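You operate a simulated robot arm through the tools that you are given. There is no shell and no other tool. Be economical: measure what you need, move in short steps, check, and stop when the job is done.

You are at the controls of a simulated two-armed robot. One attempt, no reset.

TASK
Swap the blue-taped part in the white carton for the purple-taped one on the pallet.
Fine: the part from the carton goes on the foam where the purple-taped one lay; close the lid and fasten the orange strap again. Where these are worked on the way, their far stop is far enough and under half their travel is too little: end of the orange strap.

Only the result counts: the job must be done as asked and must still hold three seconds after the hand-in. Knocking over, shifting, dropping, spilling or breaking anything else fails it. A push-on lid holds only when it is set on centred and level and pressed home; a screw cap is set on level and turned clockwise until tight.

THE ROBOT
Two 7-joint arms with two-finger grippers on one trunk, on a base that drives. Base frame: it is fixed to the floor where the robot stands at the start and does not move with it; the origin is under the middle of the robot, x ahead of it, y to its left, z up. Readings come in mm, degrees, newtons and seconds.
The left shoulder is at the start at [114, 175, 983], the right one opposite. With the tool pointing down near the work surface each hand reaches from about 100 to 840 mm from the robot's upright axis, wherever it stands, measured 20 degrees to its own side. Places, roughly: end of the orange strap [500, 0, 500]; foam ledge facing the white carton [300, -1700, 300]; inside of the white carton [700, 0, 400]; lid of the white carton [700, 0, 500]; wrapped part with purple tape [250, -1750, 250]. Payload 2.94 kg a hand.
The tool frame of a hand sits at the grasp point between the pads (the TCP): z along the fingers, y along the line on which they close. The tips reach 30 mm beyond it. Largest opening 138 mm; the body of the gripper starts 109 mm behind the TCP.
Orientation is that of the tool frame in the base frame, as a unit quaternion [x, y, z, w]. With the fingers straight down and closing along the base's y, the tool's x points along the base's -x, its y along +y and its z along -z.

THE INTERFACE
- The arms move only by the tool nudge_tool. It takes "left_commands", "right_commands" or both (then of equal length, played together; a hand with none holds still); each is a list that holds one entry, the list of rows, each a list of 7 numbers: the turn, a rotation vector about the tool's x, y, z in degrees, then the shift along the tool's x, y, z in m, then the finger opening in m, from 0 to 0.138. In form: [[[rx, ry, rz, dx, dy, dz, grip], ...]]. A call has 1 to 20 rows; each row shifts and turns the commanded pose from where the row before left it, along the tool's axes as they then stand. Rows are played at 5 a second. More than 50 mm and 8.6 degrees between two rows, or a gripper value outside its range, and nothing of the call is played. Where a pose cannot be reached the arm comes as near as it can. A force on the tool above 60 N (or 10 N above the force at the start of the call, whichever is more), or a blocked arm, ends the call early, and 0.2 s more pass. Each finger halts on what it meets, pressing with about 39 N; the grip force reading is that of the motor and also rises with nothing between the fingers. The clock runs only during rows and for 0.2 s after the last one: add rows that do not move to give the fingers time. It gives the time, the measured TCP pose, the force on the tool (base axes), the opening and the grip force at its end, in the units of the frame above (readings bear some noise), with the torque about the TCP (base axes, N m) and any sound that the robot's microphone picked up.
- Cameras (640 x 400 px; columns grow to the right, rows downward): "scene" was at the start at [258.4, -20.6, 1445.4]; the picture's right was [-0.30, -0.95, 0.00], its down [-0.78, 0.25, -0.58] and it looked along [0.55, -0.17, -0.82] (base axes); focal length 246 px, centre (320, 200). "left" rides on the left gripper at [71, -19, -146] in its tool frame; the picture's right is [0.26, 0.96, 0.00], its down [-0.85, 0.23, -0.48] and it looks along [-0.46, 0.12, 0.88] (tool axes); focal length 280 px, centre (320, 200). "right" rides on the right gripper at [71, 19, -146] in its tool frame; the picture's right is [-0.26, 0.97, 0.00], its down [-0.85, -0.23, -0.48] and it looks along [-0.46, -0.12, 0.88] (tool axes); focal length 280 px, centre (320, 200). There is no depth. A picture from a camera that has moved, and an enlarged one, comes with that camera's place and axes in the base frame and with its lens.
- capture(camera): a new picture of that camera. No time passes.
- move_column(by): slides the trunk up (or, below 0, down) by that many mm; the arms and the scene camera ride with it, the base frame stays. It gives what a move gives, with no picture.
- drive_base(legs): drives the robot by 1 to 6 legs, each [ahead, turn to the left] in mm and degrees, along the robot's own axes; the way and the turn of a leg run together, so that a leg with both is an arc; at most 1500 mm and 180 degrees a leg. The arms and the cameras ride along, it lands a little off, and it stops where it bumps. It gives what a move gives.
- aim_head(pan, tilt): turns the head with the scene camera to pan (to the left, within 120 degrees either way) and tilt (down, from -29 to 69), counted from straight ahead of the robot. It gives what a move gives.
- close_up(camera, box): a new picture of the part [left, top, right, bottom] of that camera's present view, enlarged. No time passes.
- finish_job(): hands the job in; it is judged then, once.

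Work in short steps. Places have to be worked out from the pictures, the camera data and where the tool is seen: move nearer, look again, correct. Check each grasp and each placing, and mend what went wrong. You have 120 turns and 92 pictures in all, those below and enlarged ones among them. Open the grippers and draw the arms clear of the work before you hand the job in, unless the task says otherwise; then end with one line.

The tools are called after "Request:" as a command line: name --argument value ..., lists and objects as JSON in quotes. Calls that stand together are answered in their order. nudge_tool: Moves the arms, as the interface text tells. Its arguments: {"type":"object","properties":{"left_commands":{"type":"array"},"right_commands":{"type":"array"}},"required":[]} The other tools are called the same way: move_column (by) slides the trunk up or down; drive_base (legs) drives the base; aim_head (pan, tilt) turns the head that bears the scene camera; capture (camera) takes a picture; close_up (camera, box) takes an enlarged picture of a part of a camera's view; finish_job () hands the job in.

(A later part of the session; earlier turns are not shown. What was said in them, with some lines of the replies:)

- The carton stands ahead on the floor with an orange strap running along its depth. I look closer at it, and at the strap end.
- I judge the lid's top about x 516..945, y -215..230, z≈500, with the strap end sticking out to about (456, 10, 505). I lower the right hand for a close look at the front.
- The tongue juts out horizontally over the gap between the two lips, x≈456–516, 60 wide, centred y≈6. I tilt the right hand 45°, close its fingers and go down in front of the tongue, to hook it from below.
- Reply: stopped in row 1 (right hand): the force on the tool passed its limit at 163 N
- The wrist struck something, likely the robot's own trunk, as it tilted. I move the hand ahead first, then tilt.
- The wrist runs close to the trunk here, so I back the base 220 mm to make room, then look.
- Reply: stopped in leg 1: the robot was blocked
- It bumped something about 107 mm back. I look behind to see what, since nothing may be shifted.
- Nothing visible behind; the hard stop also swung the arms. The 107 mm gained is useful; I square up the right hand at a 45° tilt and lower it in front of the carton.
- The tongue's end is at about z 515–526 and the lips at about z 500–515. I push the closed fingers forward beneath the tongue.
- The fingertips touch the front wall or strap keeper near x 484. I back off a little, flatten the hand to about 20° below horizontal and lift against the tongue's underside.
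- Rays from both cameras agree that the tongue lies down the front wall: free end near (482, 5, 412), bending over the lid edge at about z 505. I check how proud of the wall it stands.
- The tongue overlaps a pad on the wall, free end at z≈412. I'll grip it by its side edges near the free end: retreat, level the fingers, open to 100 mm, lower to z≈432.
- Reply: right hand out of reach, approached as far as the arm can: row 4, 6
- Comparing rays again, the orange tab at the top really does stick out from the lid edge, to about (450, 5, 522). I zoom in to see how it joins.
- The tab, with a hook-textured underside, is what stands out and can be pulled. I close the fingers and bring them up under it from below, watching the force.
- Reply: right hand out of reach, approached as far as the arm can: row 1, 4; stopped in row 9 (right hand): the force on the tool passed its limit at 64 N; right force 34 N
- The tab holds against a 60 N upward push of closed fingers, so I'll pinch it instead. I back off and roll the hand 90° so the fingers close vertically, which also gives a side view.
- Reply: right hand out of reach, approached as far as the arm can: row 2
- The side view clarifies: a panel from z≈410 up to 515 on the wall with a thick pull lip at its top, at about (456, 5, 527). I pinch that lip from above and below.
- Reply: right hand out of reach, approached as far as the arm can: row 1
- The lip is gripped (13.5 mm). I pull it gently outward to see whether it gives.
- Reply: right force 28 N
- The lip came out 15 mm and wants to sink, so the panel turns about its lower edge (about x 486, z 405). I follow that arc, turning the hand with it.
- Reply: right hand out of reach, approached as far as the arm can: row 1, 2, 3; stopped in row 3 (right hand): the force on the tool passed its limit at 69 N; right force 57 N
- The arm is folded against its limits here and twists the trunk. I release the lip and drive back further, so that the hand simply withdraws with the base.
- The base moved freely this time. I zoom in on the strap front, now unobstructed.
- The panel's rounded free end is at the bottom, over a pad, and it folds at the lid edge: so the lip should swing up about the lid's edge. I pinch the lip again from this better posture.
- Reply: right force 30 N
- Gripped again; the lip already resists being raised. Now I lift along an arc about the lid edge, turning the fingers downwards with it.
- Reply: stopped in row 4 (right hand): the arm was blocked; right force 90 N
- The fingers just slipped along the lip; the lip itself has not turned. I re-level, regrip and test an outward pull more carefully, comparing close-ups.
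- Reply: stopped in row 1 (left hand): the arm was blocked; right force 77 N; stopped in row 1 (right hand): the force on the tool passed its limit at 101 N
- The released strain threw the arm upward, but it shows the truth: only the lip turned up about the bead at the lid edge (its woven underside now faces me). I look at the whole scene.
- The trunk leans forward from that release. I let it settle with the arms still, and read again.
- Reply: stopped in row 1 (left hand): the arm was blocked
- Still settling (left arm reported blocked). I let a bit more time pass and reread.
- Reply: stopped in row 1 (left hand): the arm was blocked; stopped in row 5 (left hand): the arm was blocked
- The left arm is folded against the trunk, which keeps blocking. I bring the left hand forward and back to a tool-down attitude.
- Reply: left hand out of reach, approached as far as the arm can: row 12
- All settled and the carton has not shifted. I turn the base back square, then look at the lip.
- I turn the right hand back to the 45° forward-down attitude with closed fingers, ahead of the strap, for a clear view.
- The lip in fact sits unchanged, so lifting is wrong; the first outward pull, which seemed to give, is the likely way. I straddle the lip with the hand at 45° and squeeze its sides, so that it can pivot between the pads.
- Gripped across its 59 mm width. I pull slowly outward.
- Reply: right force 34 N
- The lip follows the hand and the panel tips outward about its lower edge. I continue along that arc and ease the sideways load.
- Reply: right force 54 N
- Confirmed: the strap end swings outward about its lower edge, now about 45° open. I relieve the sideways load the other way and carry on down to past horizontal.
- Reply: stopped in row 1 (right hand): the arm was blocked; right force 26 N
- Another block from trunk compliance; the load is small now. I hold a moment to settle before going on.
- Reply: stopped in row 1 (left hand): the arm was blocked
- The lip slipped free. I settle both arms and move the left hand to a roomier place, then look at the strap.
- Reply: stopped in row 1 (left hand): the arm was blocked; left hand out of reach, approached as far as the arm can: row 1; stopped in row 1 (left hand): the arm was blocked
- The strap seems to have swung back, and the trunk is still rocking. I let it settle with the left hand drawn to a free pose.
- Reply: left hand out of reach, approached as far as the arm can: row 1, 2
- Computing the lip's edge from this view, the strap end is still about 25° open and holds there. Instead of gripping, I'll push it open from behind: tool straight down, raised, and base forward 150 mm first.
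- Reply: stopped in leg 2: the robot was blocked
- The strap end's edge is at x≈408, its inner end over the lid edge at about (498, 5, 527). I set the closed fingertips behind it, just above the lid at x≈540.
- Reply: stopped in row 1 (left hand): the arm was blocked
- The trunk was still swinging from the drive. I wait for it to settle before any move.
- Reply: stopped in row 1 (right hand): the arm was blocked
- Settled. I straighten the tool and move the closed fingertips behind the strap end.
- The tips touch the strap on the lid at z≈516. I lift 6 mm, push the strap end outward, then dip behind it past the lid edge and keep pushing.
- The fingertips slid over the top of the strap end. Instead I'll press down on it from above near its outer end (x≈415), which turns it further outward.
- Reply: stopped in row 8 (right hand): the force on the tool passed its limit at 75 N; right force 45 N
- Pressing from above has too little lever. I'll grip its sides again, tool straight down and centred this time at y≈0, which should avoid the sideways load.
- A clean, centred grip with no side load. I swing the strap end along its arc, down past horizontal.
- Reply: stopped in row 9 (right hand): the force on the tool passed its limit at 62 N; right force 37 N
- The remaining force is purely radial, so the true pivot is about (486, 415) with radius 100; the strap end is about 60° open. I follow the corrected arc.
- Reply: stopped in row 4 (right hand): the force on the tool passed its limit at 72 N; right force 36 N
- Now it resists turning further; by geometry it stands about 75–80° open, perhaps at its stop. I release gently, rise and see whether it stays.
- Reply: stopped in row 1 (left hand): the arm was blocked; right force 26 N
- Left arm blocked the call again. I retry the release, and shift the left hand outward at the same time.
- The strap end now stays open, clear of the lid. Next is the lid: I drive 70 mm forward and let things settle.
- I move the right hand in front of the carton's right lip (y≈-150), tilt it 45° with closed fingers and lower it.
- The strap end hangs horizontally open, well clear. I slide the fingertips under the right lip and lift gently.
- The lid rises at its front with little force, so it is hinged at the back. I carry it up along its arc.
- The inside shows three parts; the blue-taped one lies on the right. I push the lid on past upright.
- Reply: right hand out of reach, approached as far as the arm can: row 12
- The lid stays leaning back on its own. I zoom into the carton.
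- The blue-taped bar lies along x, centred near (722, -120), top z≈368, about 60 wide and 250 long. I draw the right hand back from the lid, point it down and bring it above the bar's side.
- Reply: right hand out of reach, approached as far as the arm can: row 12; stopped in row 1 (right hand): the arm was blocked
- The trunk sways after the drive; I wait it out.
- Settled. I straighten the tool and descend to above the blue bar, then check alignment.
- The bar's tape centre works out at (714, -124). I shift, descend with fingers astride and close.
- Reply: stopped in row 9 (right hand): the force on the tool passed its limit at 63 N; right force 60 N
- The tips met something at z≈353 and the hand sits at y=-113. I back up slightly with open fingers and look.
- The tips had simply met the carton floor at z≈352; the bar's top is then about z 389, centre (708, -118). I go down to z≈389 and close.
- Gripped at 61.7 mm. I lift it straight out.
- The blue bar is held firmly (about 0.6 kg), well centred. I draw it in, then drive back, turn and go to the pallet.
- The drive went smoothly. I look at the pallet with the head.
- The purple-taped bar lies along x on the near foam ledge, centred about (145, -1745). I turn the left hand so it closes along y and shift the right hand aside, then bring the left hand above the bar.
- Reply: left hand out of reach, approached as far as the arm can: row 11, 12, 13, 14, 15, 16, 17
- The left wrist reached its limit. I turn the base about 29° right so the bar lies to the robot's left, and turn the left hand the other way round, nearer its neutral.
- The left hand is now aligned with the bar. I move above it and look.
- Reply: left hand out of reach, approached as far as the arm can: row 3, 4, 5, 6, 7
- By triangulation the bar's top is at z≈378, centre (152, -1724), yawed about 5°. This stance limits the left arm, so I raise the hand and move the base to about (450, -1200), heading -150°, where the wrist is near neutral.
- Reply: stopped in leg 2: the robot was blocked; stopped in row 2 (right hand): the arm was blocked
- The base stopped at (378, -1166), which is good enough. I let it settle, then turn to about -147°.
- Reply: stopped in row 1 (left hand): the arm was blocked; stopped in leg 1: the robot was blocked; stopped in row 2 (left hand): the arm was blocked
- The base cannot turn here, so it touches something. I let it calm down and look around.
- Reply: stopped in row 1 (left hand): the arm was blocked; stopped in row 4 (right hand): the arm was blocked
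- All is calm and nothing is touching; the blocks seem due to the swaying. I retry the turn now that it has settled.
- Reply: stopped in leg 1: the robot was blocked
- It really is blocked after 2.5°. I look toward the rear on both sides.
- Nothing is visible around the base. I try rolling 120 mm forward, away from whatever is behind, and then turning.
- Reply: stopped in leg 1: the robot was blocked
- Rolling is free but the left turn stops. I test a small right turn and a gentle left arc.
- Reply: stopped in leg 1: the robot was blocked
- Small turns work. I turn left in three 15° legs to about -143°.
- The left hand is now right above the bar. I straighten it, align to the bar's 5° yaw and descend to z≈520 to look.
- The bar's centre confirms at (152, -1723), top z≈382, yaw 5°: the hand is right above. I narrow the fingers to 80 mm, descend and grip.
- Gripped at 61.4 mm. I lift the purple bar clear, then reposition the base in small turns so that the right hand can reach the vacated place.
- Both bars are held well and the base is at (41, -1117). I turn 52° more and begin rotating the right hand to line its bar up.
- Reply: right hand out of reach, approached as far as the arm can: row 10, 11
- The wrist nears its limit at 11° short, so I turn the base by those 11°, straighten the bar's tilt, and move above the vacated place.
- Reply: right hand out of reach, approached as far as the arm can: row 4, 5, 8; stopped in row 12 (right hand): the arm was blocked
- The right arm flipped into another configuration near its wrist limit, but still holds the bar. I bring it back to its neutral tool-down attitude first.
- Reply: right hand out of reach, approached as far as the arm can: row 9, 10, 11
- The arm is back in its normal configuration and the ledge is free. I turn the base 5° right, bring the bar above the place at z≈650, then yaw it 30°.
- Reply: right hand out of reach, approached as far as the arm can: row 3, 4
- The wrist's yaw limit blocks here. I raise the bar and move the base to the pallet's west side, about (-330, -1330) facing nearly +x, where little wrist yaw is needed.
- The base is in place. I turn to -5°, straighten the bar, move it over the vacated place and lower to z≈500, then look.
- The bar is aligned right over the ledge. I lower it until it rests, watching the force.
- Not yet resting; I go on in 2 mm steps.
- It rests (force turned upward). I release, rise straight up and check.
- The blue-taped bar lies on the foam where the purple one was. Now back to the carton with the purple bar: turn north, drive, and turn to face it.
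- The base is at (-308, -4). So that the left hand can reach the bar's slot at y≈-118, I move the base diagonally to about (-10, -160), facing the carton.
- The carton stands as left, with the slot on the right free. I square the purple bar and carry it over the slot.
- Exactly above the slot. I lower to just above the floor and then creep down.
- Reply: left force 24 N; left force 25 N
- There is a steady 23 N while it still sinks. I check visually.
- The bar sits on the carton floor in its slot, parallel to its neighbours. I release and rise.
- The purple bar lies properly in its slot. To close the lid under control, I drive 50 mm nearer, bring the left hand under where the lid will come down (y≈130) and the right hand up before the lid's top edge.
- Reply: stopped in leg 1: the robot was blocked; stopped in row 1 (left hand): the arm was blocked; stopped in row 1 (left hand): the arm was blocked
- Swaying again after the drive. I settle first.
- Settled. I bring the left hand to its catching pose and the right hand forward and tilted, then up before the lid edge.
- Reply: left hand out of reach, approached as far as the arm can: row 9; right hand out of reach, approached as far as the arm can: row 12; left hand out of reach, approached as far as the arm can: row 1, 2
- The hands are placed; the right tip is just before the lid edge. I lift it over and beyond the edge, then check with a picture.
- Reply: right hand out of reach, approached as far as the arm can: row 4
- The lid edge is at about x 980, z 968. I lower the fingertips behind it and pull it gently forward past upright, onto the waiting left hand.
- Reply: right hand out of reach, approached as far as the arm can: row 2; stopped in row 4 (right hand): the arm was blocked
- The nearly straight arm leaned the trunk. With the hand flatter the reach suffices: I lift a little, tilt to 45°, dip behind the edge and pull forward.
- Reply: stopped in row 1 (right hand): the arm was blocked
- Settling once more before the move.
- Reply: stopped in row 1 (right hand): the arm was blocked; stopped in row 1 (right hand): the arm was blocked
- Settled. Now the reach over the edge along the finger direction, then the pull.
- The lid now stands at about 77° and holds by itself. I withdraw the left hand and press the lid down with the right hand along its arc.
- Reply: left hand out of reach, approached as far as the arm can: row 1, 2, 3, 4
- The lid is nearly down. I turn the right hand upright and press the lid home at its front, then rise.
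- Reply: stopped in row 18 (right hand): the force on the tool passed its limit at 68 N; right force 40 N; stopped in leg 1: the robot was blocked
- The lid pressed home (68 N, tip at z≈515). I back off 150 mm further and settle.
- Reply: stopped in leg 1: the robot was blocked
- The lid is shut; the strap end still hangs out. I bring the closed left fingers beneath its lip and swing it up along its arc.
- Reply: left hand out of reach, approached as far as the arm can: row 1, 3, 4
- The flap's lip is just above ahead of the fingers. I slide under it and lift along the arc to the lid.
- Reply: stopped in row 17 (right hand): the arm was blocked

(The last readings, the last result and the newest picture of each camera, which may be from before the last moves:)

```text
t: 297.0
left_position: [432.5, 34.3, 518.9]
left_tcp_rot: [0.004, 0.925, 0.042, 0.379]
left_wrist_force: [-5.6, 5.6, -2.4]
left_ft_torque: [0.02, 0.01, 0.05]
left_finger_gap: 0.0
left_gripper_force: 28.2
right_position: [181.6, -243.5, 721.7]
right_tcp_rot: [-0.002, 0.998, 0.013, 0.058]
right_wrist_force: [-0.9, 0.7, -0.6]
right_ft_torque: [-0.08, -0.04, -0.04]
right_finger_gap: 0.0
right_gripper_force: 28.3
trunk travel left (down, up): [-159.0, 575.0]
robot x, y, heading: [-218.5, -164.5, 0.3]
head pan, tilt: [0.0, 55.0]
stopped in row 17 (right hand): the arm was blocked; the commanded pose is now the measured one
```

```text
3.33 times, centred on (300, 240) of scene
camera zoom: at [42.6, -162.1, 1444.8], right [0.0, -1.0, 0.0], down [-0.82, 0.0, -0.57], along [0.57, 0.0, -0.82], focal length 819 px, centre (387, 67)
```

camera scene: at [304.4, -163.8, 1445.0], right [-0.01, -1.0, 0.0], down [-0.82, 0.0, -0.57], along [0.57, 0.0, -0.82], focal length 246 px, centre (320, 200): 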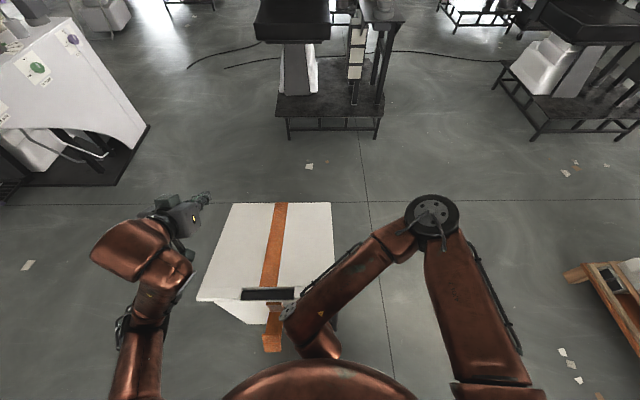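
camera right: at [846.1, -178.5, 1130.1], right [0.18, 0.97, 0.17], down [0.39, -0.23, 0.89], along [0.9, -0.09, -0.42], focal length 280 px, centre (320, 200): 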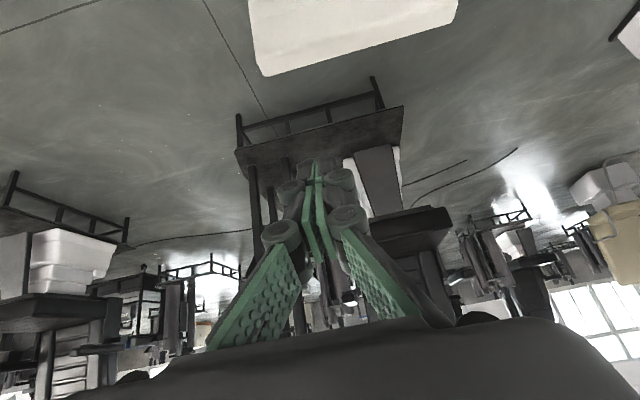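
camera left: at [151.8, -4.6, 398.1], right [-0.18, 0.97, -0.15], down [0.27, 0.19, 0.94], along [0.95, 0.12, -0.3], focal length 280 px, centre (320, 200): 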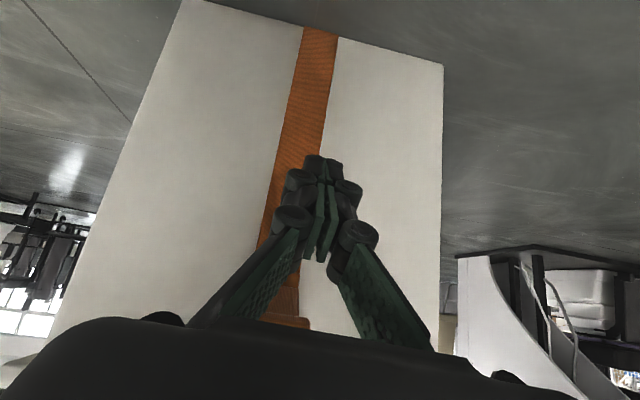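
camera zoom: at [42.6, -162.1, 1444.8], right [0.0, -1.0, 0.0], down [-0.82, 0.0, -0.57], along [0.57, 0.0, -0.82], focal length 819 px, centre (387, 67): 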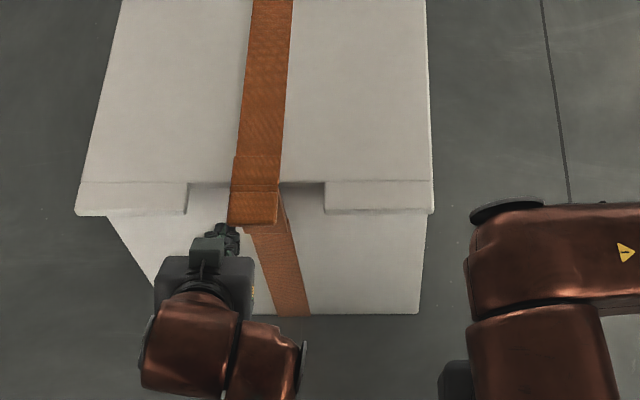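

The strap end is swung up onto the lid. To seat it firmly I recentre, push the lip in from the front, then press its top piece down onto the lid.

Request:
nudge_tool --left_commands '[[[0, 0, 0, 0.0039, 0, -0.0244, 0], [0, 0, 0, 0.0039, -0.0155, -0.0244, 0], [0, 0, 0, 0, -0.0155, 0, 0], [0, 0, 0, -0.0071, 0, 0.0071, 0], [0, 0, 0, -0.0071, 0, 0.0071, 0], [0, 0, 0, -0.0071, 0, 0.0071, 0], [0, 0, 0, -0.0036, 0, 0.0036, 0], [0, 0, 0, -0.0036, 0, 0.0036, 0], [0, 0, 0, -0.0036, 0, 0.0036, 0], [0, 0, 0, -0.0036, 0, 0.0036, 0], [0, 0, 0, 0, 0, 0, 0]]]'

Request:
nudge_tool --left_commands '[[[0, 0, 0, 0, 0, -0.01, 0], [0, 0, 0, -0.0318, 0, -0.0318, 0], [0, 0, 0, -0.0283, 0, 0.0283, 0], [0, 0, 0, -0.0283, 0, 0.0283, 0], [0, 0, 0, 0.0071, 0, 0.0071, 0], [0, 0, 0, 0.0071, 0, 0.0071, 0], [0, 0, 0, 0.0071, 0, 0.0071, 0], [0, 0, 0, 0.0036, 0, 0.0036, 0], [0, 0, 0, 0.0036, 0, 0.0036, 0], [0, 0, 0, 0.0036, 0, 0.0036, 0], [0, 0, 0, 0.0036, 0, 0.0036, 0], [0, 0, 0, 0.0036, 0, 0.0036, 0], [0, 0, 0, 0.0036, 0, 0.0036, 0], [0, 0, 0, 0, 0, 0, 0]]]'

```text
t: 299.2
left_position: [438.7, 44.2, 534.6]
left_tcp_rot: [0.016, 0.924, 0.084, 0.373]
left_wrist_force: [-0.5, 2.5, -1.4]
left_ft_torque: [0.06, 0.07, 0.06]
left_finger_gap: 0.0
left_gripper_force: 28.5
right_position: [184.9, -243.3, 722.8]
right_tcp_rot: [-0.001, 0.998, 0.01, 0.062]
right_wrist_force: [1.4, 0.5, -0.1]
right_ft_torque: [0.01, 0.03, 0.01]
right_finger_gap: 0.1
right_gripper_force: 28.2
trunk travel left (down, up): [-159.0, 575.0]
robot x, y, heading: [-223.4, -162.1, 0.2]
head pan, tilt: [0.0, 55.0]
stopped in row 11 (left hand): the force on the tool passed its limit at 75 N (the readings are from after the stop); the commanded pose is now the measured one
```

```text
t: 301.9
left_position: [517.8, 42.3, 546.5]
left_tcp_rot: [0.018, 0.917, 0.082, 0.39]
left_wrist_force: [1.9, 1.1, 21.2]
left_ft_torque: [-0.05, -0.28, 0.05]
left_finger_gap: 0.1
left_gripper_force: 28.5
right_position: [181.9, -242.3, 723.4]
right_tcp_rot: [-0.002, 0.998, 0.01, 0.062]
right_wrist_force: [-0.6, 0.2, -0.3]
right_ft_torque: [-0.01, 0.02, -0.01]
right_finger_gap: 0.0
right_gripper_force: 28.4
trunk travel left (down, up): [-159.0, 575.0]
robot x, y, heading: [-222.0, -160.3, 0.2]
head pan, tilt: [0.0, 55.0]
stopped in row 13 (left hand): the force on the tool passed its limit at 64 N (the readings are from after the stop); the commanded pose is now the measured one
```

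The hand had drifted to y≈44, so it pressed at the strap's edge. I recentre at y≈0, straighten, and repeat both presses.

Request:
nudge_tool --left_commands '[[[0, 0, 0, -0.0283, 0, -0.0283, 0], [4, 0.5, -2.75, 0, -0.021, 0, 0], [4, 0.5, -2.75, 0, -0.021, 0, 0], [0, 0, 0, 0, 0, 0, 0], [0, 0, 0, 0.0071, 0, 0.0071, 0], [0, 0, 0, 0.0071, 0, 0.0071, 0], [0, 0, 0, 0.0071, 0, 0.0071, 0], [0, 0, 0, 0.0028, 0, 0.0028, 0], [0, 0, 0, 0.0028, 0, 0.0028, 0], [0, 0, 0, 0.0028, 0, 0.0028, 0], [0, 0, 0, 0.0028, 0, 0.0028, 0], [0, 0, 0, 0.0028, 0, 0.0028, 0], [0, 0, 0, 0, 0, 0, 0]]]'

Request:
nudge_tool --left_commands '[[[0, 0, 0, -0.0318, 0, -0.0318, 0], [0, 0, 0, 0.0295, 0, -0.0295, 0], [0, 0, 0, 0.0295, 0, -0.0295, 0], [0, 0, 0, 0.0295, 0, -0.0295, 0], [0, 0, 0, 0.0297, 0, 0.0297, 0], [0, 0, 0, -0.0071, 0, 0.0071, 0], [0, 0, 0, -0.0071, 0, 0.0071, 0], [0, 0, 0, -0.0071, 0, 0.0071, 0], [0, 0, 0, -0.0028, 0, 0.0028, 0], [0, 0, 0, -0.0028, 0, 0.0028, 0], [0, 0, 0, -0.0028, 0, 0.0028, 0], [0, 0, 0, -0.0028, 0, 0.0028, 0], [0, 0, 0, -0.0028, 0, 0.0028, 0], [0, 0, 0, -0.0028, 0, 0.0028, 0], [0, 0, 0, 0, 0, 0, 0]]]'

Request:
capture --camera "left"

```text
t: 304.4
left_position: [523.5, -2.7, 546.5]
left_tcp_rot: [0.001, 0.919, 0.002, 0.394]
left_wrist_force: [4.8, -0.5, 16.2]
left_ft_torque: [-0.04, -0.27, 0.12]
left_finger_gap: 5.7
left_gripper_force: 28.7
right_position: [180.9, -241.4, 723.7]
right_tcp_rot: [-0.001, 0.998, 0.011, 0.061]
right_wrist_force: [0.0, -0.7, -0.2]
right_ft_torque: [0.0, 0.05, -0.01]
right_finger_gap: 0.0
right_gripper_force: 28.1
trunk travel left (down, up): [-159.0, 575.0]
robot x, y, heading: [-219.7, -160.5, 0.2]
head pan, tilt: [0.0, 55.0]
stopped in row 12 (left hand): the force on the tool passed its limit at 62 N (the readings are from after the stop); the commanded pose is now the measured one
```

```text
t: 305.4
left_position: [420.1, 57.2, 594.7]
left_tcp_rot: [0.034, 0.91, 0.076, 0.406]
left_wrist_force: [0.5, -0.5, 0.1]
left_ft_torque: [0.03, 0.02, -0.01]
left_finger_gap: 0.1
left_gripper_force: 28.8
right_position: [181.6, -243.0, 723.6]
right_tcp_rot: [-0.001, 0.998, 0.01, 0.06]
right_wrist_force: [-0.1, 0.2, -0.3]
right_ft_torque: [0.0, 0.01, 0.01]
right_finger_gap: 0.0
right_gripper_force: 28.0
trunk travel left (down, up): [-159.0, 575.0]
robot x, y, heading: [-224.2, -162.9, 0.4]
head pan, tilt: [0.0, 55.0]
stopped in row 5 (left hand): the arm was blocked; the commanded pose is now the measured one
```

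```text
1 pictures are left
camera left: at [262.6, 31.0, 635.1], right [-0.18, 0.98, -0.03], down [0.21, 0.07, 0.97], along [0.96, 0.16, -0.22], focal length 280 px, centre (320, 200)
```

left: 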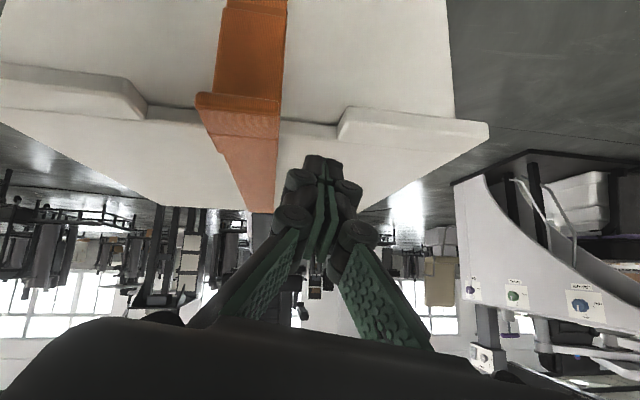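

The strap end lies seated as at the start, its top piece pressed down with 62 N, and the lid is level. I draw the left hand up and away, open the grippers.

Request:
nudge_tool --left_commands '[[[0, 0, 0, 0, 0, 0, 0], [0, 0, 0, 0, 0, 0, 0], [0, 0, 0, 0, 0, 0, 0]]]'

Request:
nudge_tool --left_commands '[[[0, 0, 0, 0, 0, -0.03, 0.02], [0, 0, 0, 0, 0, -0.04, 0.05], [0, 0, 0, 0, 0, -0.04, 0.08], [0, 0, 0, 0, 0, 0, 0.08], [0, 0, 0, 0, 0, 0, 0.08]]]' --right_commands '[[[0, 0, 0, 0, 0, 0, 0.02], [0, 0, 0, 0, 0, 0, 0.05], [0, 0, 0, 0, 0, 0, 0.08], [0, 0, 0, 0, 0, 0, 0.08], [0, 0, 0, 0, 0, 0, 0.08]]]'

Request:
close_up --camera "left" --box '[140, 20, 460, 220]'

```text
t: 306.2
left_position: [419.4, 57.0, 596.5]
left_tcp_rot: [0.034, 0.91, 0.075, 0.406]
left_wrist_force: [0.3, -0.2, 0.2]
left_ft_torque: [-0.01, 0.0, -0.01]
left_finger_gap: 0.3
left_gripper_force: 28.2
right_position: [181.2, -242.0, 722.4]
right_tcp_rot: [-0.001, 0.998, 0.01, 0.06]
right_wrist_force: [0.6, -0.2, 0.6]
right_ft_torque: [0.06, -0.02, -0.02]
right_finger_gap: 0.2
right_gripper_force: 28.1
trunk travel left (down, up): [-159.0, 575.0]
robot x, y, heading: [-220.3, -162.2, 0.4]
head pan, tilt: [0.0, 55.0]
```

```text
t: 307.6
left_position: [344.6, 71.3, 677.2]
left_tcp_rot: [0.061, 0.899, 0.125, 0.416]
left_wrist_force: [-0.3, -0.1, -0.1]
left_ft_torque: [0.01, 0.0, 0.0]
left_finger_gap: 79.8
left_gripper_force: 0.1
right_position: [181.7, -242.2, 722.9]
right_tcp_rot: [-0.002, 0.998, 0.01, 0.061]
right_wrist_force: [-0.5, 0.0, -0.5]
right_ft_torque: [-0.02, -0.01, 0.05]
right_finger_gap: 80.2
right_gripper_force: 0.1
trunk travel left (down, up): [-159.0, 575.0]
robot x, y, heading: [-217.3, -161.4, 0.5]
head pan, tilt: [0.0, 55.0]
stopped in row 5 (left hand): the arm was blocked; the commanded pose is now the measured one
```

```text
2.00 times, centred on (300, 120) of left
camera zoom: at [186.2, 43.3, 710.3], right [-0.16, 0.98, 0.07], down [0.19, -0.04, 0.98], along [0.97, 0.17, -0.18], focal length 561 px, centre (360, 360)
```

zoom: 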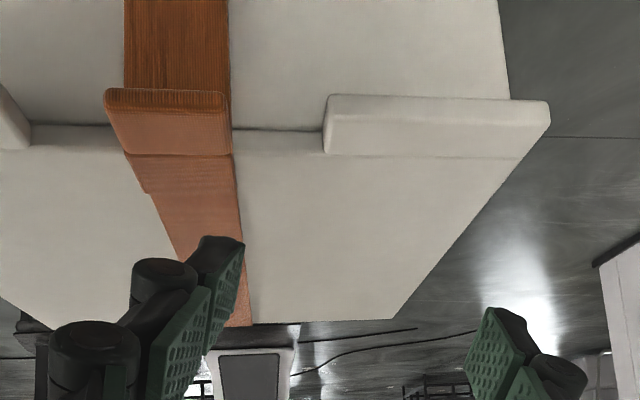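

The lid is flush and the strap end sits as it did at the start. Both grippers are open and clear of the carton, so I hand the job in.

Request:
finish_job

```text
The job is handed in.
```

The job is handed in: the purple-taped part is in the carton, the blue-taped part lies on the foam where the purple one was, the lid is closed, and the orange strap is fastened again.
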